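You operate a simulated robot arm through the tools that you are given. There is no shell and no other tool.

Carry out the task below with a simulated robot arm. There is one attempt and no reset: what you move stays moved.

Task
Cover the teal cup with its lid, then warm it to 60 C.
Fine: press the lid on till it catches; use the heater block; wait for the READY lamp, turn the block off and set the cup on the white mat. Set down upright: what you pick out.

It is judged by the outcome, as a careful person would: the job done as asked, and still so three seconds after it is handed in. It fails if anything else is knocked over, pushed out of place, dropped, spilled or broken. A push-on lid holds only when it is set on centred and level and pressed home; a screw cap is set on level and turned clockwise until tight.

Robot
A 6-joint arm with a two-finger parallel gripper, fixed in place. Base frame: the origin is at the foot of the arm, x ahead of it, y to its left, z up; the work surface is at about z = 0. Lengths are in cm, angles in rad, forces in N, time in s.
With the tool pointing down near the work surface it reaches from about 16 to 42 cm from the base axis. Its first joint turns from -1.152 to 1.152 rad. Payload 1.57 kg.
Tool frame: the origin (TCP) lies between the finger pads and is the grasp point; the fingertips stand 3 cm ahead of it; z points along the fingers, y is the line along which they close. The gripper opens to 8 cm. The fingers are 1.7 cm wide and 1.2 cm thick; the gripper's body (4 by 8.2 cm) begins 8 cm behind the TCP.
Orientation is that of the tool frame in the base frame, as [roll, pitch, yaw] about the fixed x, y, z axes, in that order (R = Rz(yaw) Ry(pitch) Rx(roll)). With the fingers straight down and closing along the base's y, the tool's x points along the base's -x, its y along +y and its z along -z.

Tools
- The arm moves only by the tool servo_tool. Its argument "commands" is a list of rows, each a list of 7 numbers: the finger opening in cm, from 0 to 8, then the shift along the tool's x, y, z in cm, then the turn, a rotation vector about the tool's x, y, z in degrees. In form: [[gripper, x, y, z, rx, ry, rz], ...]. A call has 1 to 20 rows; each row is the pose to reach, as a shift and turn from the pose commanded when the call began, along the tool's axes at that moment. A row lasts 0.2 s, in which the tool goes at most 5 cm and 0.15 rad; a call with a longer step from one row to the next is refused whole, and so is a gripper value outside its range. A pose out of reach is approached as far as the arm can. The call stops where the force on the tool passes 40 N (or 10 N more than at its start, if that is more) or the arm is blocked; 0.2 s more then pass. The fingers move at their own pace (about 15.3 cm/s each) and stop on an object; they squeeze with about 28 N. The grip force told is the motor's: it shows also when the fingers shut on nothing. Time passes only in rows, and 0.2 s behind the last, so rows that repeat a pose let the fingers close. The reply holds the time, the measured pose of the TCP, the force on the tool along the base axes, the opening and the grip force, in the units named above and with some noise, with the torque about the TCP (base axes, N m) and any sound that the robot's microphone picked up.
- Cameras (640 x 400 px; columns grow to the right, rows downward): "scene" is fixed at [7.2, -34.54, 42.56]; the picture's right is [0.61, -0.79, 0.00], its down [-0.44, -0.34, -0.83] and it looks along [0.66, 0.51, -0.56] (base axes); focal length 214 px, centre (320, 200). "wrist" rides on the gripper at [7.2, -0.6, -12.2] in the tool frame; the picture's right is [0.09, 1.00, 0.00], its down [-0.84, 0.08, -0.54] and it looks along [-0.54, 0.05, 0.84] (tool axes); focal length 238 px, centre (320, 200). There is no depth. A picture from a camera that has moved, and an enlarged one, comes with that camera's place and axes in the base frame and with its lens.
- get_image(camera): a new picture of that camera. The clock stands still meanwhile.
- close_up(camera, box): a new picture of the part [left, top, right, bottom] of that camera's present view, enlarged. The clock stands still meanwhile.
- sign_off(): hands the job in; it is judged then, once.

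Nothing tells you positions but the pictures and the camera data. Unless the task says otherwise, let go and move clear before handing in.

The tools are called after "Call:" as a command line: name --pt "numbers of a row" for each row, then --argument value for the rest, lists and objects as JSON in quotes. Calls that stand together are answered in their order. servo_tool: Moves the arm, as the interface text tells. Its arguments: {"type":"object","properties":{"commands":{"type":"array","items":{"type":"array","items":{"type":"number"}}}},"required":["commands"]} The other tools are called the same way: get_image (camera) takes a picture; close_up (camera, box) takes an enlarged picture of a part of a camera's view; sign_off () hands the job in.

At the start:

```text
time: 0.0
eef_pos: [22.83, -2.82, 27.82]
ee_rot: [-3.14, 0.003, 3.141]
contact_force: [-0.2, -0.7, -0.3]
ft_torque: [0.0, 0.02, -0.02]
grip_width: 8.02
grasp_force: 0.1
```

scene: 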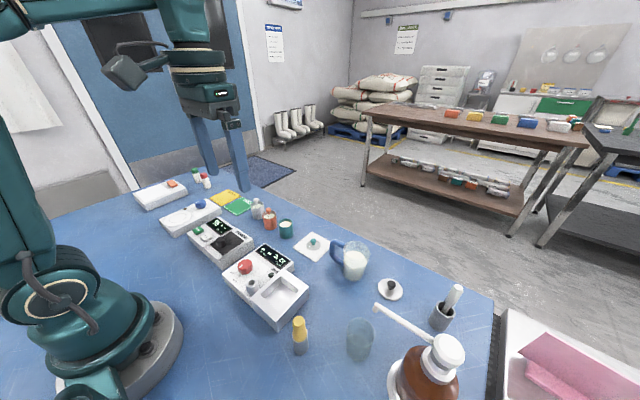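
wrist: 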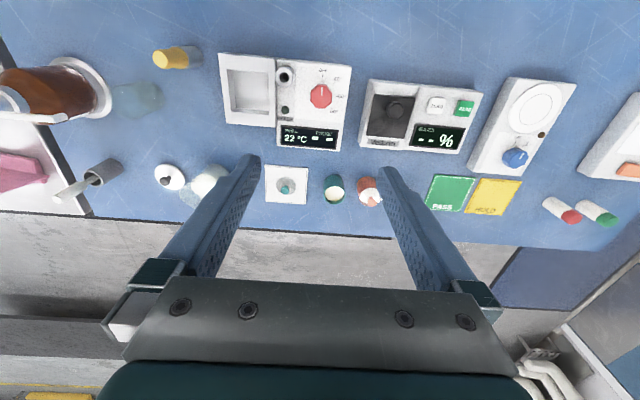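

I see a bench with several instruments, a teal cup near the middle back, a lid on a white mat maybe, and a heater block with a red knob. I'll take close-ups first to locate things.

Call:
close_up --camera "scene" --box '[220, 180, 420, 305]'

Call:
close_up --camera "wrist" --box '[200, 40, 400, 165]'

Call:
close_up --camera "wrist" --box '[240, 140, 400, 240]'

Call:
close_up --camera "scene" --box '[200, 220, 340, 340]'

Call:
close_up --camera "scene" --box '[120, 150, 320, 275]'

Call:
close_up --camera "wrist" --box '[340, 60, 640, 240]'

```text
3.20 times, centred on (320, 242) of scene
camera zoom: at [7.2, -34.54, 42.56], right [0.61, -0.79, 0.0], down [-0.44, -0.34, -0.83], along [0.66, 0.51, -0.56], focal length 686 px, centre (320, 64)
```

zoom: 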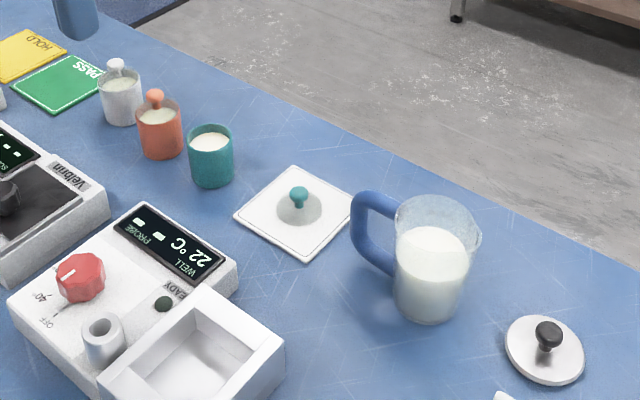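

```text
3.20 times, centred on (300, 102) of wrist
camera zoom: at [15.5, -3.55, 40.02], right [-0.09, 1.0, 0.0], down [0.84, 0.08, 0.54], along [0.54, 0.05, -0.84], focal length 763 px, centre (384, 512)
```

zoom: 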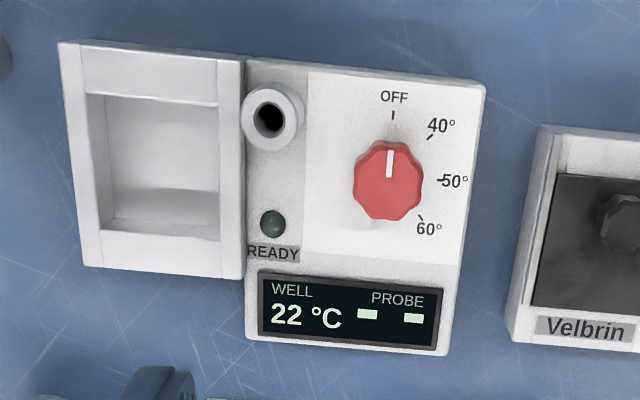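

```text
4.00 times, centred on (320, 190) of wrist
camera zoom: at [15.5, -3.55, 40.02], right [-0.09, 1.0, 0.0], down [0.84, 0.08, 0.54], along [0.54, 0.05, -0.84], focal length 953 px, centre (320, 240)
```

zoom: 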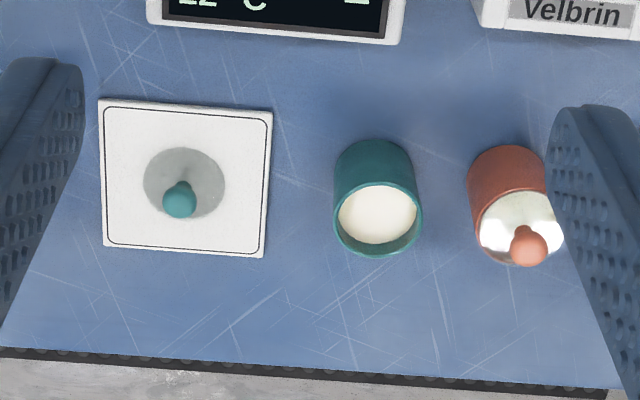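

```text
3.33 times, centred on (270, 280) of scene
camera zoom: at [7.2, -34.54, 42.56], right [0.61, -0.79, 0.0], down [-0.44, -0.34, -0.83], along [0.66, 0.51, -0.56], focal length 715 px, centre (487, -67)
```

zoom: 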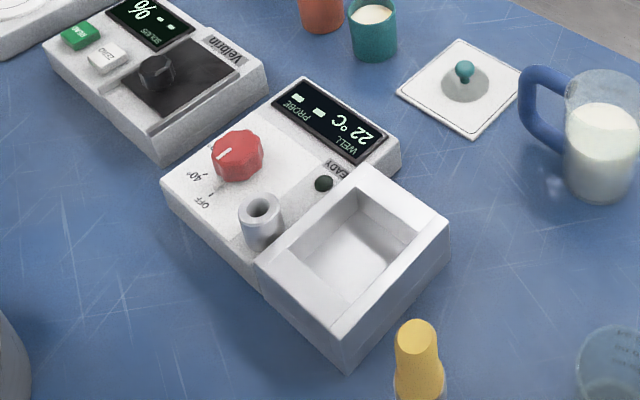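

```text
3.20 times, centred on (220, 212) of scene
camera zoom: at [7.2, -34.54, 42.56], right [0.61, -0.79, 0.0], down [-0.44, -0.34, -0.83], along [0.66, 0.51, -0.56], focal length 686 px, centre (640, 160)
```

zoom: 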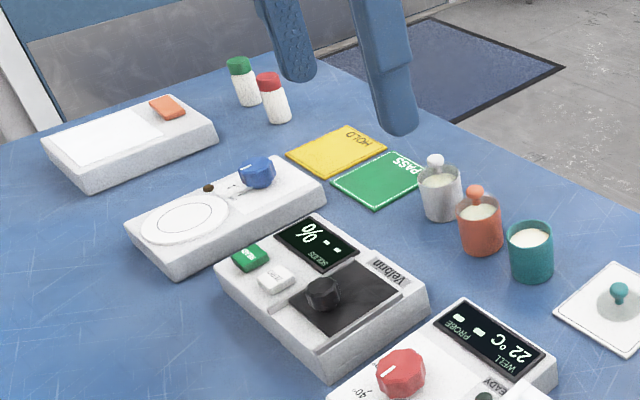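

```text
2.13 times, centred on (490, 150) of wrist
camera zoom: at [15.5, -3.55, 40.02], right [-0.09, 1.0, 0.0], down [0.84, 0.08, 0.54], along [0.54, 0.05, -0.84], focal length 508 px, centre (-43, 307)
```

zoom: 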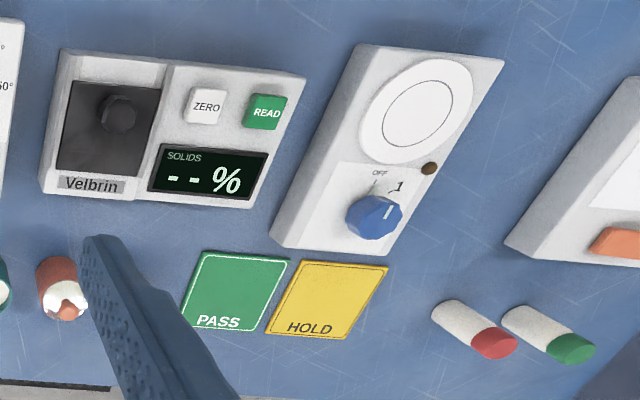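

The teal cup is near (37, 1) with no lid. Its teal-knobbed lid lies on the white mat near (38, -8), and the heater with its red knob and well sits at about x=21, y=-3 to -16. I'll zoom in further to get exact geometry before moving.

Call:
close_up --camera "scene" --box '[272, 210, 336, 250]'

Call:
close_up --camera "scene" --box '[216, 240, 328, 310]'

Call:
close_up --camera "wrist" --box '[258, 150, 354, 210]'

Call:
close_up --camera "wrist" --box '[210, 48, 290, 98]'

Call:
close_up --camera "wrist" --box '[210, 80, 290, 130]'

Call:
close_up --camera "wrist" --box '[280, 65, 360, 115]'

```text
10.00 times, centred on (304, 230) of scene
camera zoom: at [7.2, -34.54, 42.56], right [0.61, -0.79, 0.0], down [-0.44, -0.34, -0.83], along [0.66, 0.51, -0.56], focal length 2145 px, centre (480, -100)
```

zoom: 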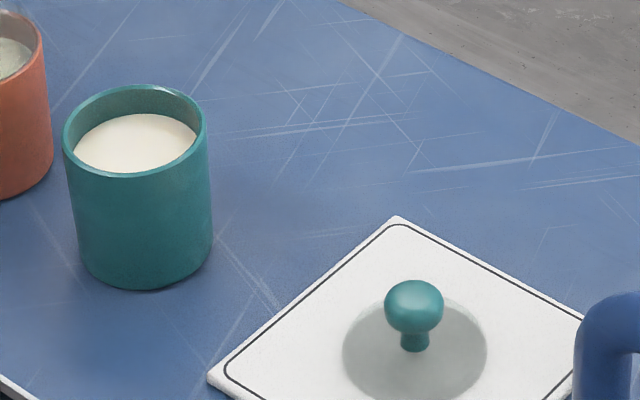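

```text
5.71 times, centred on (272, 275) of scene
camera zoom: at [7.2, -34.54, 42.56], right [0.61, -0.79, 0.0], down [-0.44, -0.34, -0.83], along [0.66, 0.51, -0.56], focal length 1226 px, centre (594, -229)
```

zoom: 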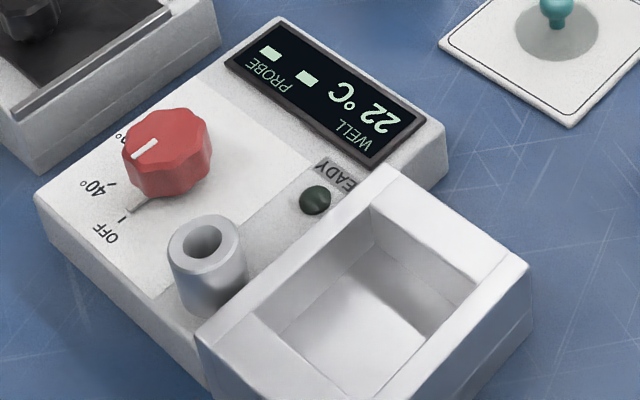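

```text
6.67 times, centred on (306, 180) of wrist
camera zoom: at [15.5, -3.55, 40.02], right [-0.09, 1.0, 0.0], down [0.84, 0.08, 0.54], along [0.54, 0.05, -0.84], focal length 1589 px, centre (413, 333)
```

zoom: 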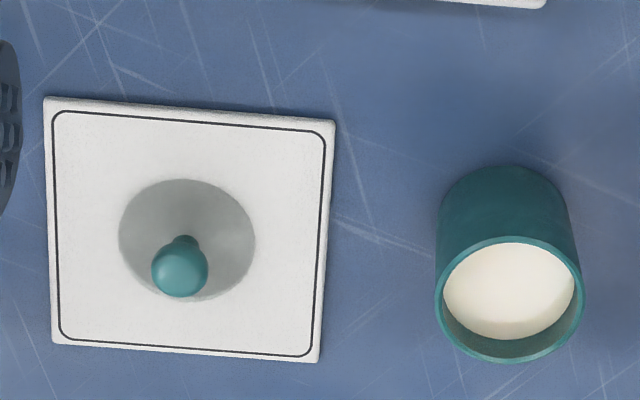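

```text
8.00 times, centred on (250, 73) of wrist
camera zoom: at [15.5, -3.55, 40.02], right [-0.09, 1.0, 0.0], down [0.84, 0.08, 0.54], along [0.54, 0.05, -0.84], focal length 1907 px, centre (880, 1216)
```

zoom: 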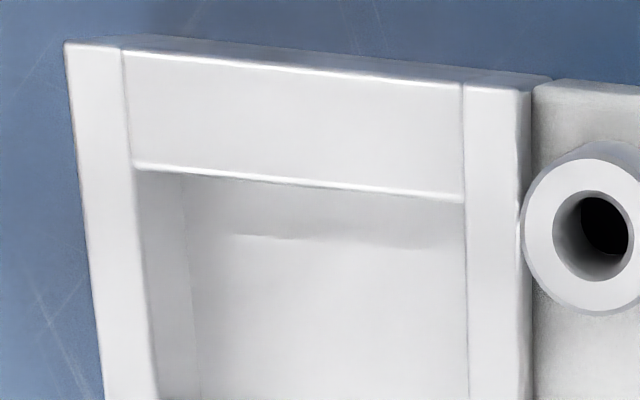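

```text
8.00 times, centred on (250, 105) of wrist
camera zoom: at [15.5, -3.55, 40.02], right [-0.09, 1.0, 0.0], down [0.84, 0.08, 0.54], along [0.54, 0.05, -0.84], focal length 1907 px, centre (880, 960)
```

zoom: 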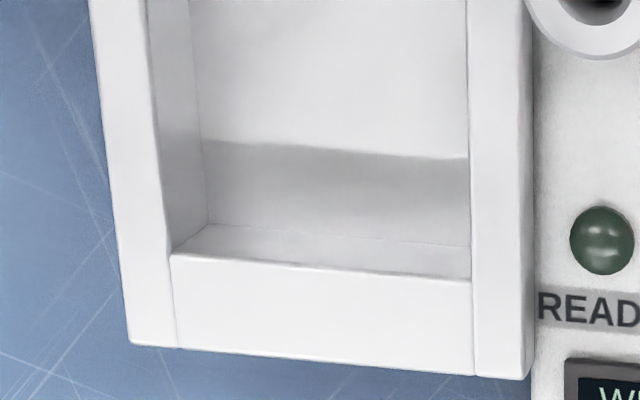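

```text
8.00 times, centred on (320, 90) of wrist
camera zoom: at [15.5, -3.55, 40.02], right [-0.09, 1.0, 0.0], down [0.84, 0.08, 0.54], along [0.54, 0.05, -0.84], focal length 1907 px, centre (320, 1080)
```

zoom: 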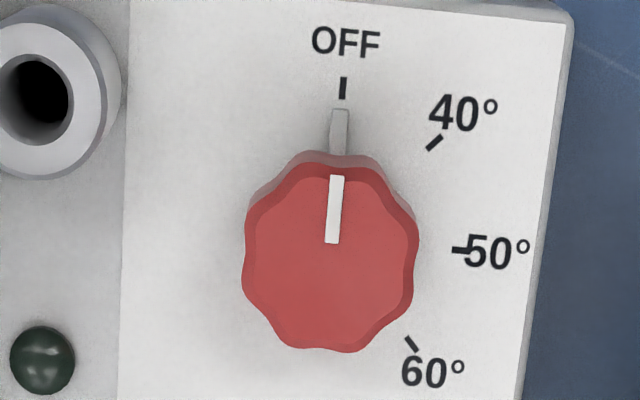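

The lid's disc is about 3.9 cm across with a ball knob at z≈2. The cup is about 4.2 cm tall, and the heater pocket is about 5.4 cm square. Next I'll move high above the lid and check alignment with the wrist camera.

Call:
servo_tool --pt "8 -1.95 -0.65 1.85 0 0 0" --pt "8 -3.9 -1.3 3.7 0 0 0" --pt "8 -5.84 -1.94 5.56 0 0 0" --pt "8 -7.79 -2.59 7.41 0 0 0" --pt "7 -9.73 -3.24 9.26 0 0 0" --pt "6 -11.68 -3.89 11.1 0 0 0" --pt "5 -13.62 -4.53 12.97 0 0 0" --pt "5 -15.57 -5.18 14.82 0 0 0" --pt "5 -15.57 -5.18 14.82 0 0 0"

Call:
get_image --camera "wrist"

Call:
get_image --camera "scene"

```text
time: 2.0
eef_pos: [38.24, -8.1, 13.23]
ee_rot: [3.141, 0.002, 3.141]
contact_force: [-0.2, -0.3, 0.3]
ft_torque: [-0.01, 0.0, 0.03]
grip_width: 5.0
grasp_force: 0.1
```

```text
taken
camera wrist: at [31.0, -8.76, 25.37], right [-0.09, 1.0, 0.0], down [0.84, 0.08, 0.54], along [0.54, 0.05, -0.84], focal length 238 px, centre (320, 200)
```

wrist: 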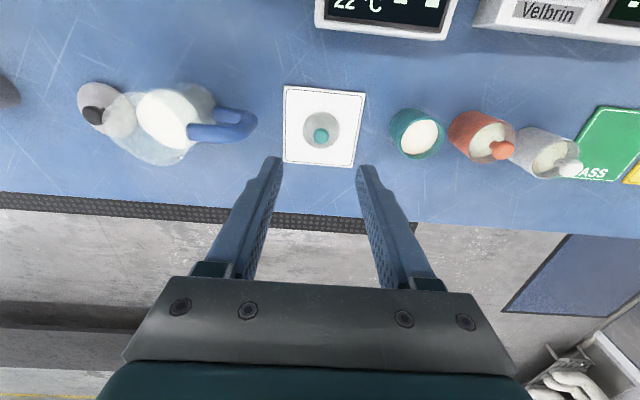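

```text
taken
```

scene: 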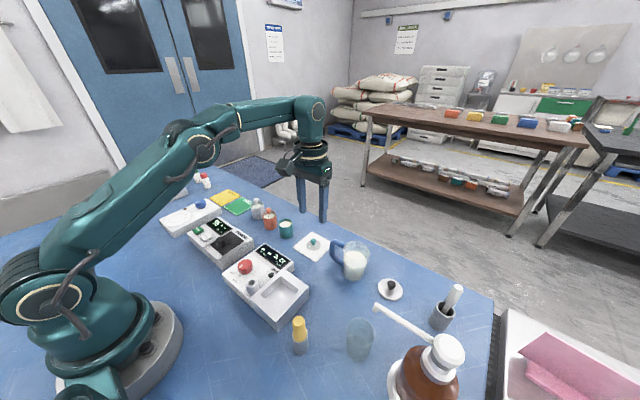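

Call:
close_up --camera "wrist" --box '[280, 80, 376, 140]'

Call:
close_up --camera "wrist" --box '[376, 100, 472, 160]'

Call:
close_up --camera "wrist" --box '[256, 80, 416, 180]'

```text
6.67 times, centred on (328, 110) of wrist
camera zoom: at [31.0, -8.76, 25.37], right [-0.09, 1.0, 0.0], down [0.84, 0.08, 0.54], along [0.54, 0.05, -0.84], focal length 1589 px, centre (267, 800)
```

zoom: 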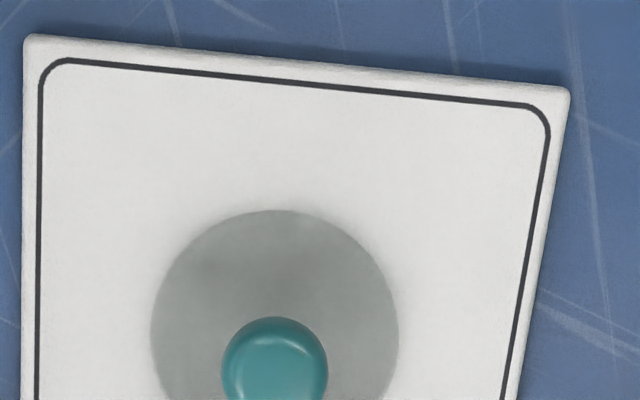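

```text
6.67 times, centred on (424, 130) of wrist
camera zoom: at [31.0, -8.76, 25.37], right [-0.09, 1.0, 0.0], down [0.84, 0.08, 0.54], along [0.54, 0.05, -0.84], focal length 1589 px, centre (-373, 667)
```

zoom: 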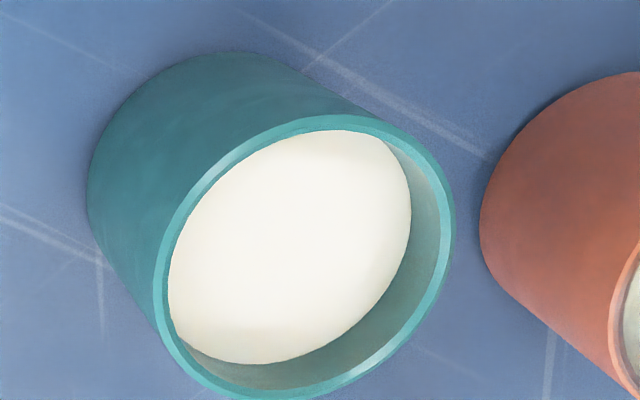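

```text
4.00 times, centred on (336, 130) of wrist
camera zoom: at [31.0, -8.76, 25.37], right [-0.09, 1.0, 0.0], down [0.84, 0.08, 0.54], along [0.54, 0.05, -0.84], focal length 953 px, centre (256, 480)
```

zoom: 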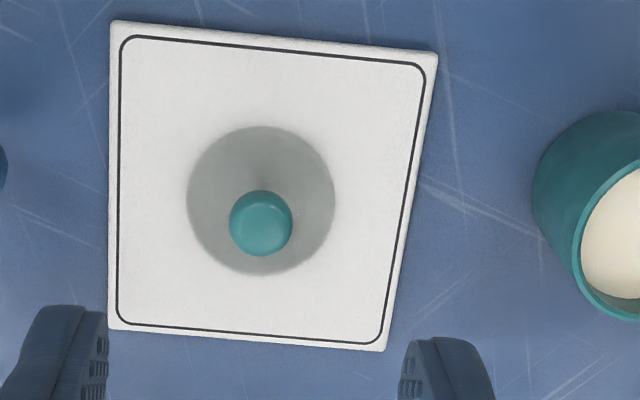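

The lid centre is at about (38.35, -7.97), with the knob ball's centre near z≈2.2. I'll shift slightly and descend so the fingers straddle the knob just above grip height, then check again.

Call:
servo_tool --pt "4 -0.1 0.14 1.5 0 0 0" --pt "4 -0.1 0.14 3.0 0 0 0" --pt "4 -0.1 0.14 4.5 0 0 0" --pt "4 -0.1 0.14 6.0 0 0 0" --pt "4 -0.1 0.14 7.2 0 0 0" --pt "4 -0.1 0.14 7.2 0 0 0"

Call:
close_up --camera "wrist" --box '[240, 80, 400, 180]'

Call:
close_up --camera "scene" --box '[272, 200, 352, 250]'

```text
time: 3.4
eef_pos: [38.4, -8.21, 6.02]
ee_rot: [3.141, 0.001, -3.141]
contact_force: [0.5, 0.4, 0.1]
ft_torque: [0.0, -0.01, 0.0]
grip_width: 4.03
grasp_force: 0.0
```

```text
4.00 times, centred on (320, 130) of wrist
camera zoom: at [31.25, -8.71, 18.2], right [-0.09, 1.0, 0.0], down [0.84, 0.08, 0.54], along [0.54, 0.05, -0.84], focal length 953 px, centre (320, 480)
```

zoom: 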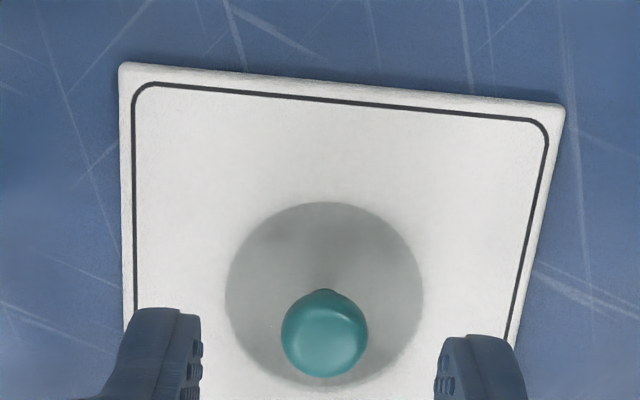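

```text
8.00 times, centred on (312, 225) of scene
camera zoom: at [7.2, -34.54, 42.56], right [0.61, -0.79, 0.0], down [-0.44, -0.34, -0.83], along [0.66, 0.51, -0.56], focal length 1716 px, centre (384, 0)
```

zoom: 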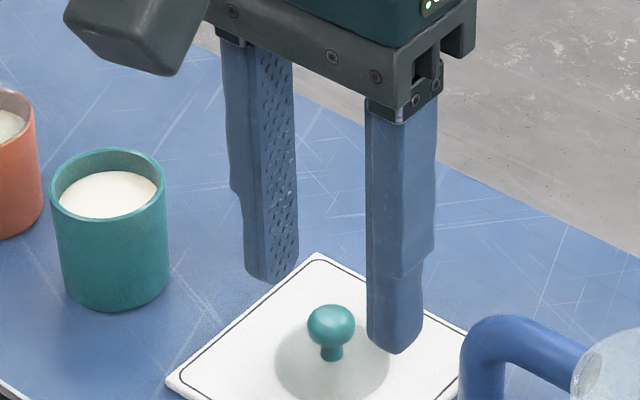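

The knob sits slightly +y of the finger midline. I'll shift, lower the fingertips to about z=1, and close on the knob.

Call:
servo_tool --pt "4 0.1 0.14 0.7 0 0 0" --pt "4 0.1 0.14 1.4 0 0 0" --pt "4 0.1 0.14 1.9 0 0 0" --pt "4 0.1 0.14 1.9 0 0 0"

Call:
close_up --camera "scene" --box '[288, 215, 352, 255]'

Call:
close_up --camera "wrist" --box '[240, 100, 400, 200]'

```text
time: 4.4
eef_pos: [38.34, -7.88, 4.01]
ee_rot: [3.141, 0.002, 3.141]
contact_force: [1.0, 0.3, 0.3]
ft_torque: [0.01, 0.01, 0.02]
grip_width: 4.0
grasp_force: 0.1
```

```text
10.00 times, centred on (320, 235) of scene
camera zoom: at [7.2, -34.54, 42.56], right [0.61, -0.79, 0.0], down [-0.44, -0.34, -0.83], along [0.66, 0.51, -0.56], focal length 2145 px, centre (320, -150)
```

zoom: 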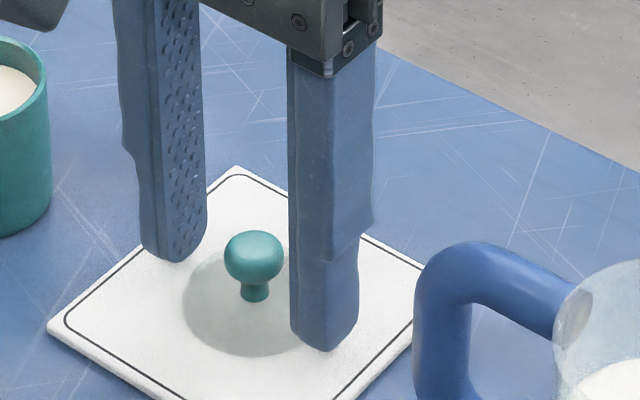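

```text
4.00 times, centred on (320, 150) of wrist
camera zoom: at [31.09, -8.53, 16.1], right [-0.09, 1.0, 0.0], down [0.84, 0.08, 0.54], along [0.54, 0.05, -0.84], focal length 953 px, centre (320, 400)
```

zoom: 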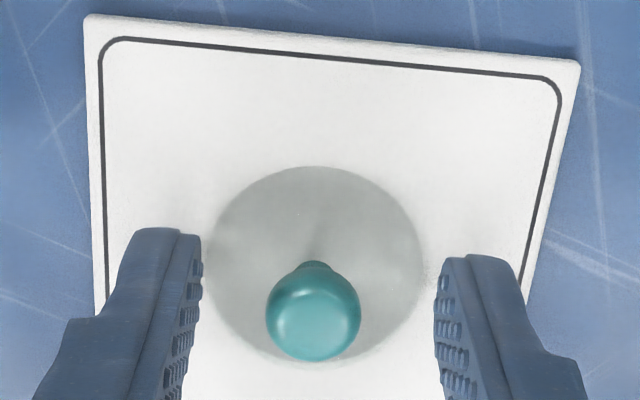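

The knob is centred between the fingers. I'll close on it and lift gently.

Call:
servo_tool --pt "2 0 0 0 0 0 0" --pt "0.5 0 0 0 0 0 0" --pt "0.5 0 0 0 0 0 0" --pt "0.5 0 0 -0.5 0 0 0" --pt "0.5 0 0 -1.5 0 0 0" --pt "0.5 0 0 -3 0 0 0" --pt "0.5 0 0 -4.5 0 0 0" --pt "0.5 0 0 -4.5 0 0 0"

Call:
close_up --camera "scene" --box '[272, 190, 352, 240]'

Call:
close_up --camera "wrist" --box '[240, 100, 400, 200]'

Call:
close_up --camera "wrist" --box '[260, 80, 500, 230]'

```text
time: 6.2
eef_pos: [38.17, -7.9, 8.49]
ee_rot: [3.141, 0.0, -3.14]
contact_force: [-0.2, 0.5, -0.6]
ft_torque: [0.04, -0.05, 0.0]
grip_width: 1.16
grasp_force: 27.8
```

```text
8.00 times, centred on (312, 215) of scene
camera zoom: at [7.2, -34.54, 42.56], right [0.61, -0.79, 0.0], down [-0.44, -0.34, -0.83], along [0.66, 0.51, -0.56], focal length 1716 px, centre (384, 80)
```

zoom: 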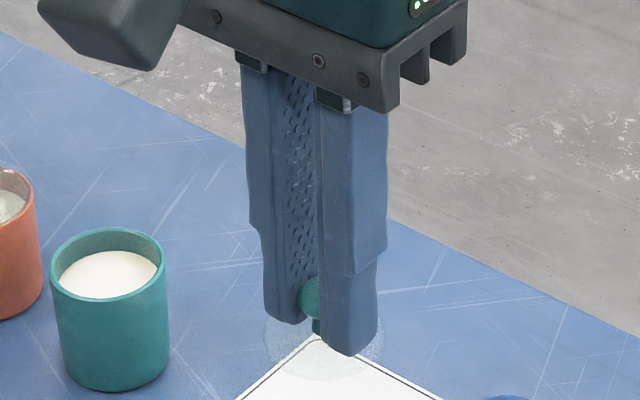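

```text
4.00 times, centred on (320, 150) of wrist
camera zoom: at [31.04, -8.46, 20.71], right [-0.09, 1.0, 0.0], down [0.84, 0.08, 0.54], along [0.54, 0.05, -0.84], focal length 953 px, centre (320, 400)
```

zoom: 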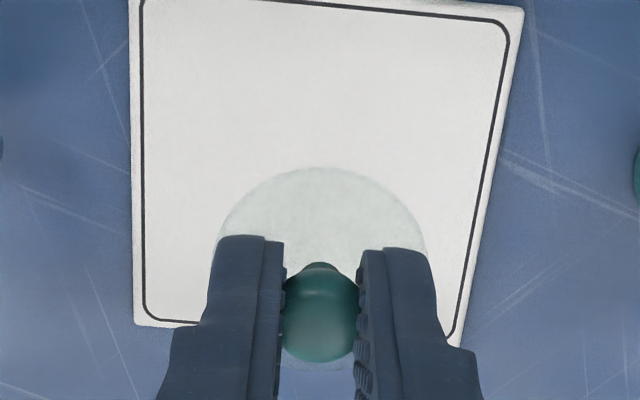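

```text
2.67 times, centred on (380, 155) of wrist
camera zoom: at [31.04, -8.46, 20.71], right [-0.09, 1.0, 0.0], down [0.84, 0.08, 0.54], along [0.54, 0.05, -0.84], focal length 636 px, centre (160, 320)
```

zoom: 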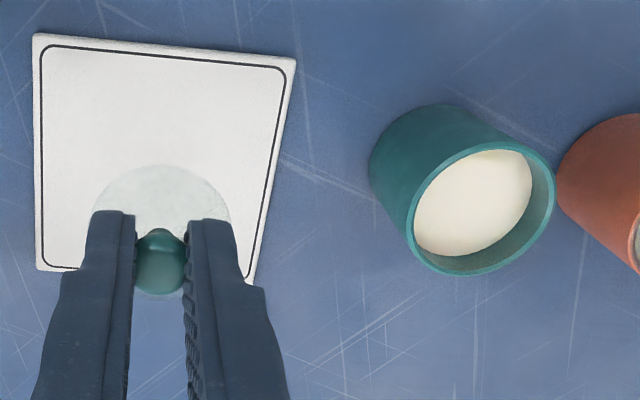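

The lid is held by its knob and looks level. I'll raise it a little, carry it over the cup and hover to check centring.

Call:
servo_tool --pt "0.5 0 0 -1 0 0 0" --pt "0.5 0 0 -2 0 0 0" --pt "0.5 0.2 1.5 -2 0 0 0" --pt "0.5 0.4 3.0 -2 0 0 0" --pt "0.5 0.6 4.5 -2 0 0 0" --pt "0.5 0.8 6.0 -2 0 0 0" --pt "0.5 1.0 7.5 -2 0 0 0" --pt "0.5 1.15 8.5 -2 0 0 0" --pt "0.5 1.19 8.88 -2 0 0 0" --pt "0.5 1.19 8.88 -2 0 0 0"

Call:
close_up --camera "wrist" --box '[240, 100, 400, 200]'

Call:
close_up --camera "scene" --box '[252, 190, 332, 240]'

```text
time: 8.4
eef_pos: [37.05, 1.16, 10.41]
ee_rot: [3.141, 0.002, 3.141]
contact_force: [-0.1, 0.3, -0.1]
ft_torque: [-0.02, 0.0, -0.01]
grip_width: 1.17
grasp_force: 28.2
```

```text
4.00 times, centred on (320, 150) of wrist
camera zoom: at [29.86, 0.47, 22.52], right [-0.09, 1.0, 0.0], down [0.84, 0.08, 0.54], along [0.54, 0.05, -0.84], focal length 953 px, centre (320, 400)
```

zoom: 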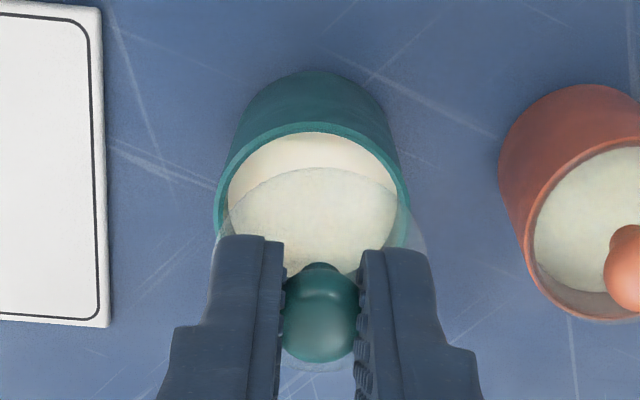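

```text
8.00 times, centred on (292, 215) of scene
camera zoom: at [7.2, -34.54, 42.56], right [0.61, -0.79, 0.0], down [-0.44, -0.34, -0.83], along [0.66, 0.51, -0.56], focal length 1716 px, centre (544, 80)
```

zoom: 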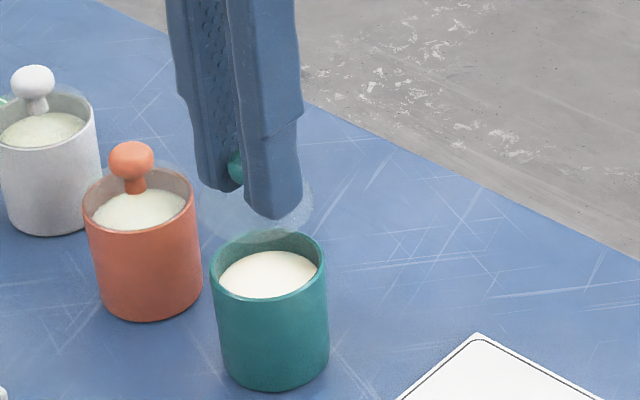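

The lid hovers over the cup, slightly +y of centre. I'll zoom in for exact offsets before lowering.

Call:
close_up --camera "wrist" --box '[286, 120, 350, 160]'

Call:
close_up --camera "wrist" --box '[286, 155, 350, 195]'

Call:
close_up --camera "scene" --box '[268, 205, 308, 230]'

```text
10.00 times, centred on (318, 140) of wrist
camera zoom: at [29.86, 0.47, 22.52], right [-0.09, 1.0, 0.0], down [0.84, 0.08, 0.54], along [0.54, 0.05, -0.84], focal length 2384 px, centre (340, 800)
```

zoom: 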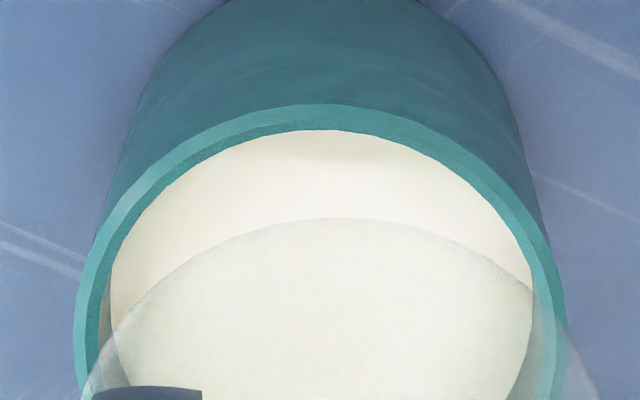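

```text
10.00 times, centred on (318, 175) of wrist
camera zoom: at [29.86, 0.47, 22.52], right [-0.09, 1.0, 0.0], down [0.84, 0.08, 0.54], along [0.54, 0.05, -0.84], focal length 2384 px, centre (340, 450)
```

zoom: 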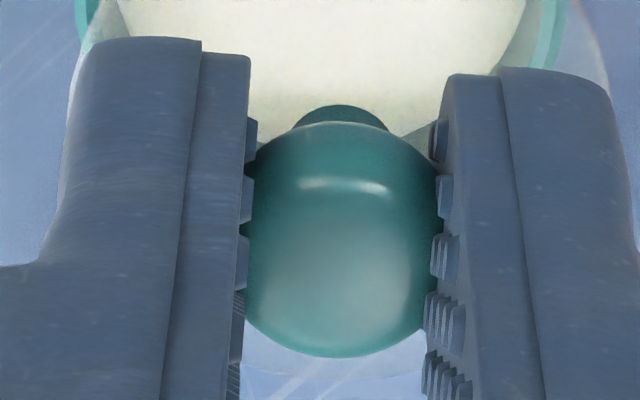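

```text
16.00 times, centred on (288, 218) of scene
camera zoom: at [7.2, -34.54, 42.56], right [0.61, -0.79, 0.0], down [-0.44, -0.34, -0.83], along [0.66, 0.51, -0.56], focal length 3432 px, centre (832, -80)
```

zoom: 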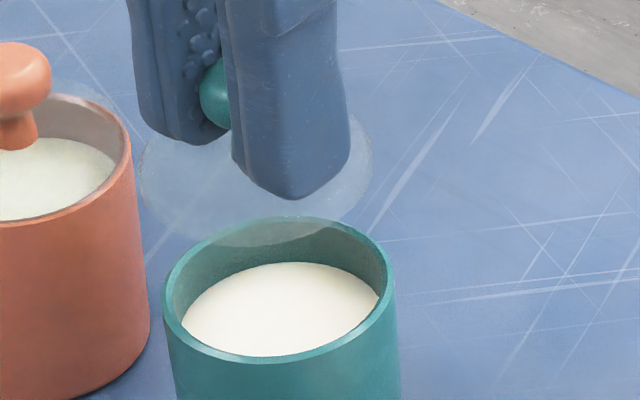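

The lid is about 0.17 cm too far +y and aligned well in x. I'll correct that and lower to just above the rim.

Call:
servo_tool --pt "0.5 0 -0.17 0 0 0 0" --pt "0.5 0 -0.17 0.5 0 0 0" --pt "0.5 0 -0.17 1.0 0 0 0" --pt "0.5 0 -0.17 1.5 0 0 0" --pt "0.5 0 -0.17 1.8 0 0 0" --pt "0.5 0 -0.17 1.8 0 0 0"

Call:
close_up --camera "wrist" --box '[280, 130, 360, 180]'

Call:
close_up --camera "scene" --box '[268, 205, 308, 230]'

```text
time: 9.8
eef_pos: [36.95, 0.74, 8.6]
ee_rot: [3.142, 0.001, 3.141]
contact_force: [0.1, 0.0, -0.4]
ft_torque: [-0.02, 0.02, 0.01]
grip_width: 1.17
grasp_force: 28.2
```

```text
8.00 times, centred on (320, 155) of wrist
camera zoom: at [29.88, 0.14, 20.8], right [-0.09, 1.0, 0.0], down [0.84, 0.08, 0.54], along [0.54, 0.05, -0.84], focal length 1907 px, centre (320, 560)
```

zoom: 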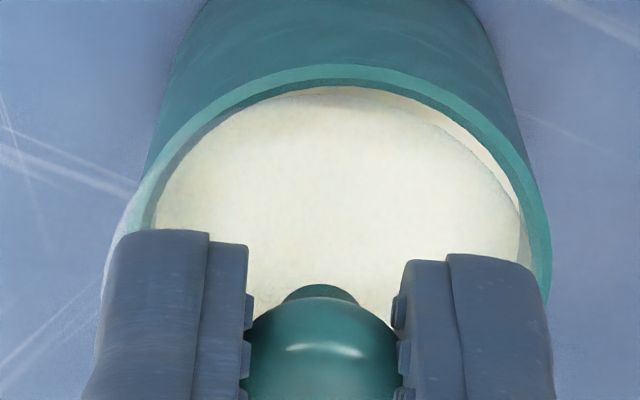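

```text
16.00 times, centred on (288, 218) of scene
camera zoom: at [7.2, -34.54, 42.56], right [0.61, -0.79, 0.0], down [-0.44, -0.34, -0.83], along [0.66, 0.51, -0.56], focal length 3432 px, centre (832, -80)
```

zoom: 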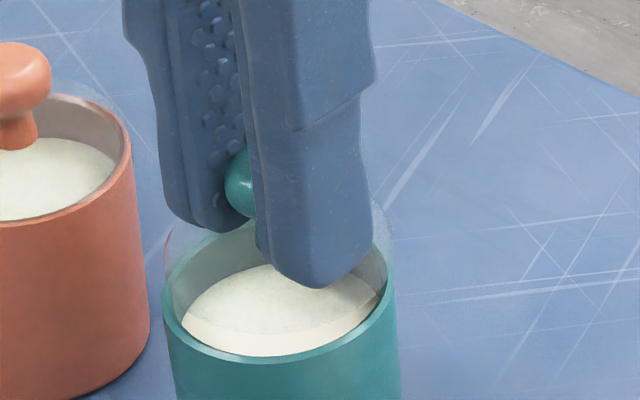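

The lid now looks a bit too far −y (the arm moved slightly more than commanded). I'll zoom in to measure the offset exactly.

Call:
close_up --camera "wrist" --box '[288, 134, 352, 174]'

Call:
close_up --camera "wrist" --box '[288, 150, 320, 170]'

Call:
close_up --camera "wrist" --box '[324, 140, 356, 160]'

Call:
close_up --camera "scene" --box '[276, 212, 296, 224.5]'

```text
10.00 times, centred on (320, 154) of wrist
camera zoom: at [29.88, 0.14, 20.8], right [-0.09, 1.0, 0.0], down [0.84, 0.08, 0.54], along [0.54, 0.05, -0.84], focal length 2384 px, centre (320, 660)
```

zoom: 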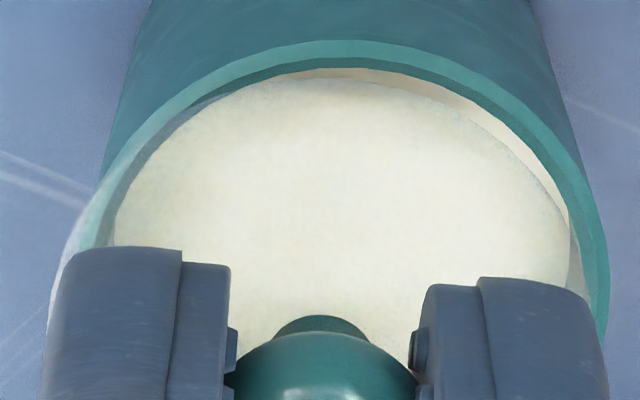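

```text
16.00 times, centred on (304, 160) of wrist
camera zoom: at [29.88, 0.14, 20.8], right [-0.09, 1.0, 0.0], down [0.84, 0.08, 0.54], along [0.54, 0.05, -0.84], focal length 3814 px, centre (576, 840)
```

zoom: 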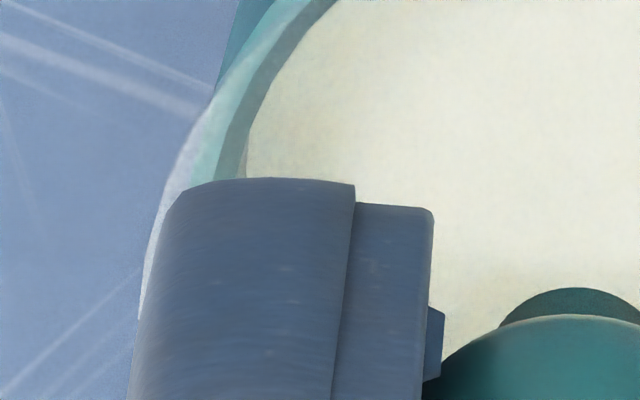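

```text
16.00 times, centred on (340, 150) of wrist
camera zoom: at [29.88, 0.14, 20.8], right [-0.09, 1.0, 0.0], down [0.84, 0.08, 0.54], along [0.54, 0.05, -0.84], focal length 3814 px, centre (0, 1000)
```

zoom: 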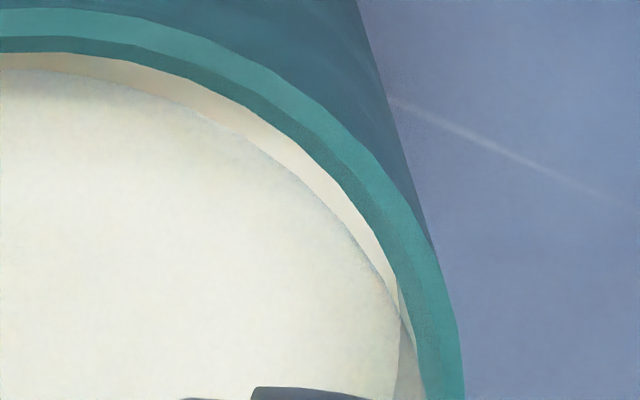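

```text
16.00 times, centred on (286, 218) of scene
camera zoom: at [7.2, -34.54, 42.56], right [0.61, -0.79, 0.0], down [-0.44, -0.34, -0.83], along [0.66, 0.51, -0.56], focal length 3432 px, centre (864, -92)
```

zoom: 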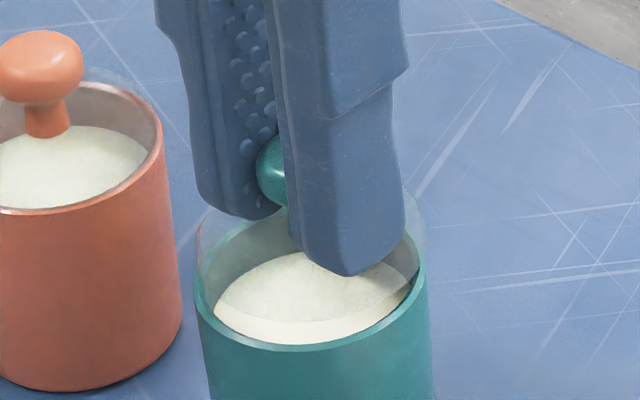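

Call:
close_up --camera "scene" --box '[278, 213, 292, 222]'

Call:
close_up --camera "scene" --box '[272, 214, 288, 224]'

Call:
close_up --camera "scene" --box '[284, 214, 300, 224]'

```text
16.00 times, centred on (285, 218) of scene
camera zoom: at [7.2, -34.54, 42.56], right [0.61, -0.79, 0.0], down [-0.44, -0.34, -0.83], along [0.66, 0.51, -0.56], focal length 3432 px, centre (880, -80)
```

zoom: 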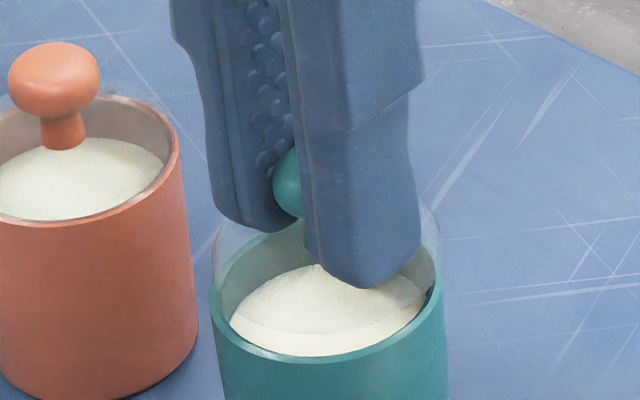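

```text
16.00 times, centred on (280, 219) of scene
camera zoom: at [7.2, -34.54, 42.56], right [0.61, -0.79, 0.0], down [-0.44, -0.34, -0.83], along [0.66, 0.51, -0.56], focal length 3432 px, centre (960, -104)
```

zoom: 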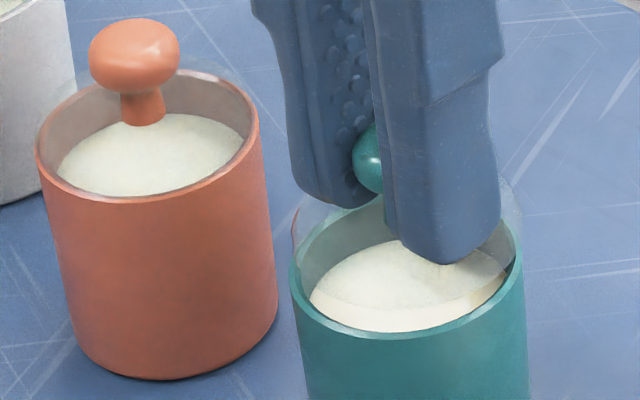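

```text
16.00 times, centred on (292, 219) of scene
camera zoom: at [7.2, -34.54, 42.56], right [0.61, -0.79, 0.0], down [-0.44, -0.34, -0.83], along [0.66, 0.51, -0.56], focal length 3432 px, centre (768, -104)
```

zoom: 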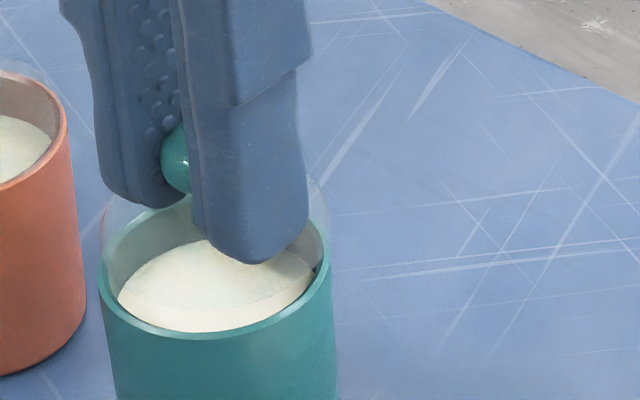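

Combining both views, the lid needs to go about +0.15 cm in y, with x fine. I'll nudge it and re-check.

Call:
servo_tool --pt "0.5 0 0.15 0 0 0 0" --pt "0.5 0 0.15 0.2 0 0 0" --pt "0.5 0 0.15 0.4 0 0 0" --pt "0.5 0 0.15 0.4 0 0 0"

Call:
close_up --camera "wrist" --box '[288, 134, 352, 174]'

Call:
close_up --camera "scene" --box '[272, 212, 312, 237]'

```text
time: 10.8
eef_pos: [37.19, 0.99, 8.13]
ee_rot: [3.141, 0.003, 3.141]
contact_force: [-0.4, -0.1, -0.5]
ft_torque: [0.02, 0.03, -0.01]
grip_width: 1.19
grasp_force: 28.2
```

```text
10.00 times, centred on (320, 154) of wrist
camera zoom: at [29.88, 0.42, 20.37], right [-0.09, 1.0, 0.0], down [0.84, 0.08, 0.54], along [0.54, 0.05, -0.84], focal length 2384 px, centre (320, 660)
```

zoom: 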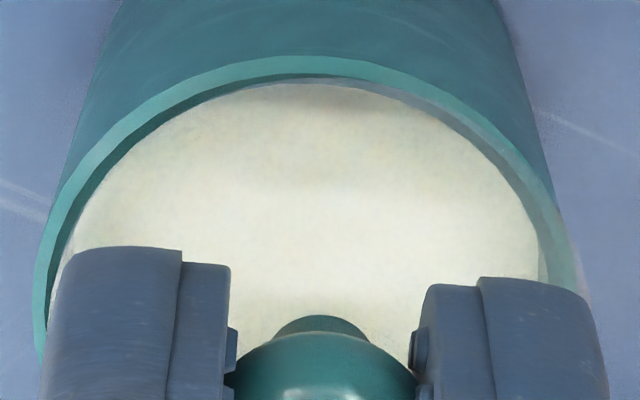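

```text
16.00 times, centred on (292, 224) of scene
camera zoom: at [7.2, -34.54, 42.56], right [0.61, -0.79, 0.0], down [-0.44, -0.34, -0.83], along [0.66, 0.51, -0.56], focal length 3432 px, centre (768, -192)
```

zoom: 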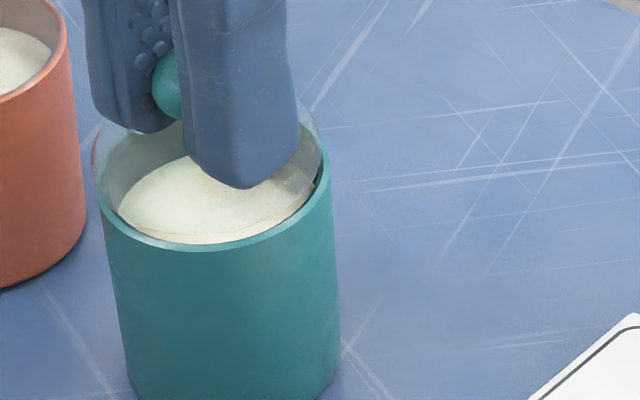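

It's now about 0.1 cm too far +y, since small moves overshoot a bit. I'll make a tiny correction and look again.

Call:
servo_tool --pt "0.5 0 -0.06 0 0 0 0" --pt "0.5 0 -0.06 0 0 0 0"

Call:
close_up --camera "wrist" --box '[288, 134, 352, 174]'

Call:
close_up --camera "scene" --box '[272, 212, 312, 237]'

```text
time: 11.4
eef_pos: [37.1, 0.99, 8.2]
ee_rot: [-3.141, 0.001, -3.141]
contact_force: [-0.4, -0.8, 0.5]
ft_torque: [-0.01, 0.0, 0.02]
grip_width: 1.19
grasp_force: 28.2
```

```text
10.00 times, centred on (320, 154) of wrist
camera zoom: at [29.89, 0.33, 20.37], right [-0.09, 1.0, 0.0], down [0.84, 0.08, 0.54], along [0.54, 0.05, -0.84], focal length 2384 px, centre (320, 660)
```

zoom: 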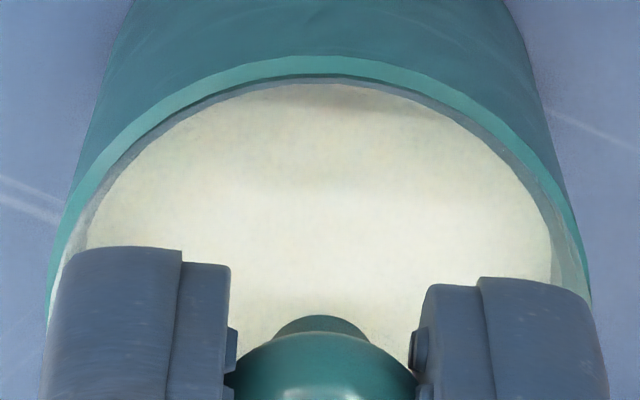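

```text
16.00 times, centred on (292, 224) of scene
camera zoom: at [7.2, -34.54, 42.56], right [0.61, -0.79, 0.0], down [-0.44, -0.34, -0.83], along [0.66, 0.51, -0.56], focal length 3432 px, centre (768, -192)
```

zoom: 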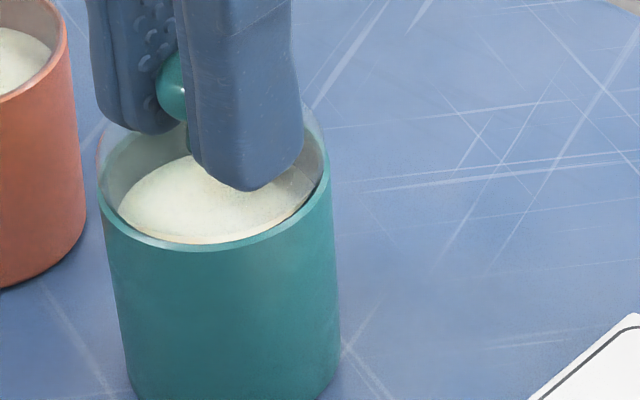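

Call:
close_up --camera "wrist" --box '[300, 136, 340, 161]'

Call:
close_up --camera "wrist" --box '[285, 145, 325, 170]'

Call:
close_up --camera "wrist" --box '[318, 145, 358, 170]'

```text
16.00 times, centred on (320, 148) of wrist
camera zoom: at [29.89, 0.33, 20.37], right [-0.09, 1.0, 0.0], down [0.84, 0.08, 0.54], along [0.54, 0.05, -0.84], focal length 3814 px, centre (320, 1024)
```

zoom: 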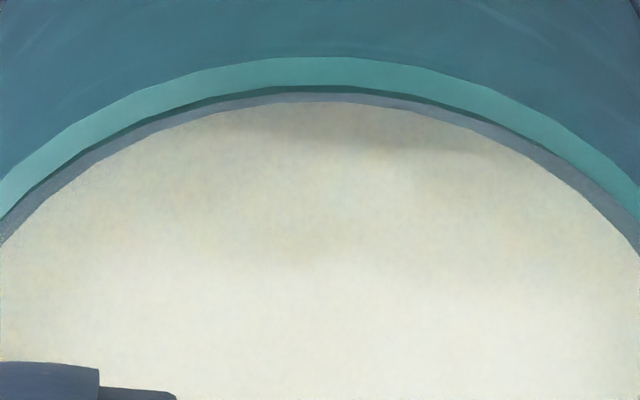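

```text
16.00 times, centred on (305, 158) of wrist
camera zoom: at [29.89, 0.33, 20.37], right [-0.09, 1.0, 0.0], down [0.84, 0.08, 0.54], along [0.54, 0.05, -0.84], focal length 3814 px, centre (560, 880)
```

zoom: 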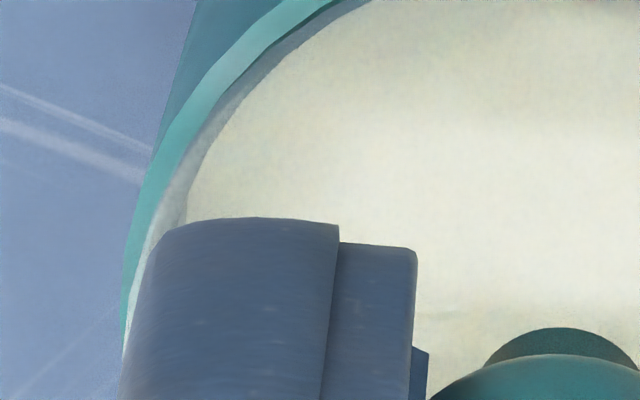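

```text
16.00 times, centred on (338, 158) of wrist
camera zoom: at [29.89, 0.33, 20.37], right [-0.09, 1.0, 0.0], down [0.84, 0.08, 0.54], along [0.54, 0.05, -0.84], focal length 3814 px, centre (32, 880)
```

zoom: 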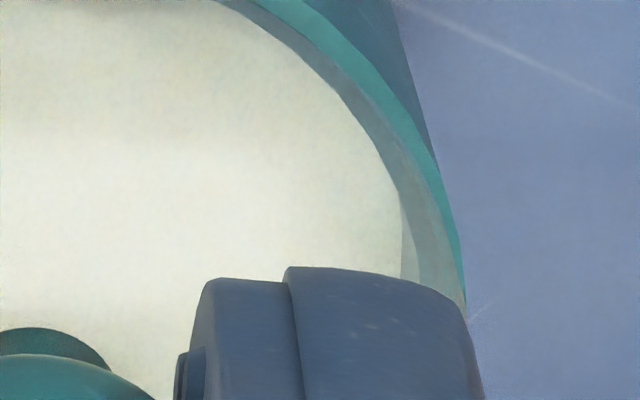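

The lid is now centred over the rim to within about half a millimetre. I'll lower it gently to contact and read the force.

Call:
servo_tool --pt "0.5 0 0 0.15 0 0 0" --pt "0.5 0 0 0.3 0 0 0" --pt "0.5 0 0 0.4 0 0 0" --pt "0.5 0 0 0.4 0 0 0"

Call:
close_up --camera "wrist" --box '[288, 134, 352, 174]'

Call:
close_up --camera "scene" --box '[272, 212, 312, 237]'

```text
time: 12.4
eef_pos: [37.21, 0.95, 7.9]
ee_rot: [-3.139, 0.003, -3.141]
contact_force: [-8.2, -1.1, 27.5]
ft_torque: [-0.04, 0.32, 0.03]
grip_width: 1.19
grasp_force: 27.9
heard: snap
```

```text
10.00 times, centred on (320, 154) of wrist
camera zoom: at [29.98, 0.33, 20.03], right [-0.09, 1.0, 0.0], down [0.83, 0.08, 0.55], along [0.54, 0.05, -0.84], focal length 2384 px, centre (320, 660)
```

zoom: 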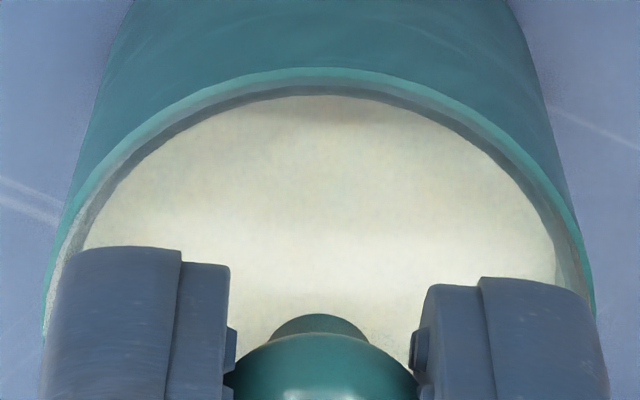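

```text
16.00 times, centred on (292, 224) of scene
camera zoom: at [7.19, -34.54, 42.56], right [0.61, -0.79, 0.0], down [-0.44, -0.34, -0.83], along [0.66, 0.51, -0.56], focal length 3432 px, centre (768, -192)
```

zoom: 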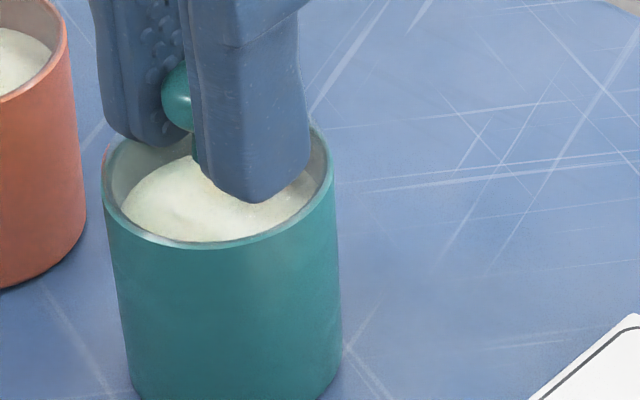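

I heard a snap, so the lid has caught. I'll relieve the pressing force, release the knob and raise to inspect.

Call:
servo_tool --pt "0.5 0 0 -0.15 0 0 0" --pt "0.5 0 0 -0.2 0 0 0" --pt "2 0 0 -0.2 0 0 0" --pt "3 0 0 -0.2 0 0 0" --pt "3 0 0 -0.2 0 0 0" --pt "3 0 0 -1.5 0 0 0" --pt "3 0 0 -3.5 0 0 0" --pt "3 0 0 -5.5 0 0 0" --pt "3 0 0 -5.5 0 0 0"

Call:
close_up --camera "wrist" --box '[260, 100, 380, 175]'

Call:
close_up --camera "scene" --box '[260, 200, 320, 237]'

```text
time: 14.4
eef_pos: [37.2, 1.05, 13.29]
ee_rot: [-3.142, 0.001, -3.141]
contact_force: [1.1, 0.5, -0.2]
ft_torque: [-0.04, -0.01, 0.01]
grip_width: 3.0
grasp_force: 0.0
```

```text
5.33 times, centred on (320, 138) of wrist
camera zoom: at [29.9, 0.39, 25.37], right [-0.09, 1.0, 0.0], down [0.84, 0.08, 0.54], along [0.54, 0.05, -0.84], focal length 1271 px, centre (320, 533)
```

zoom: 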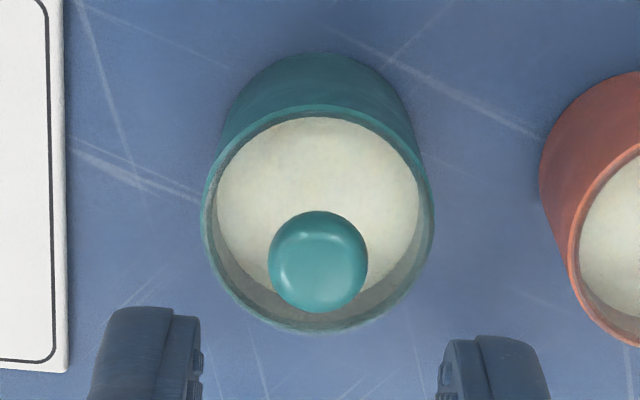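

```text
10.67 times, centred on (290, 218) of scene
camera zoom: at [7.2, -34.54, 42.56], right [0.61, -0.79, 0.0], down [-0.44, -0.34, -0.83], along [0.66, 0.51, -0.56], focal length 2288 px, centre (640, 3)
```

zoom: 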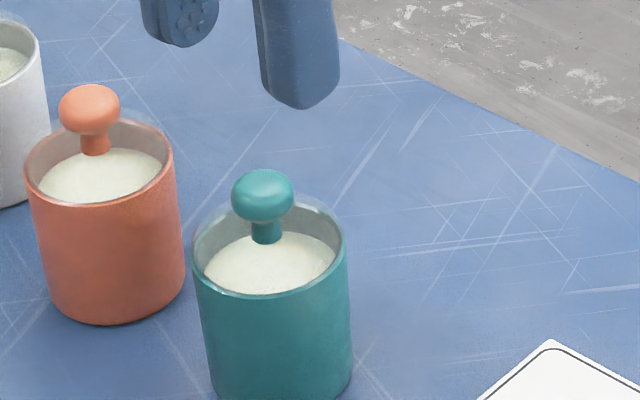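

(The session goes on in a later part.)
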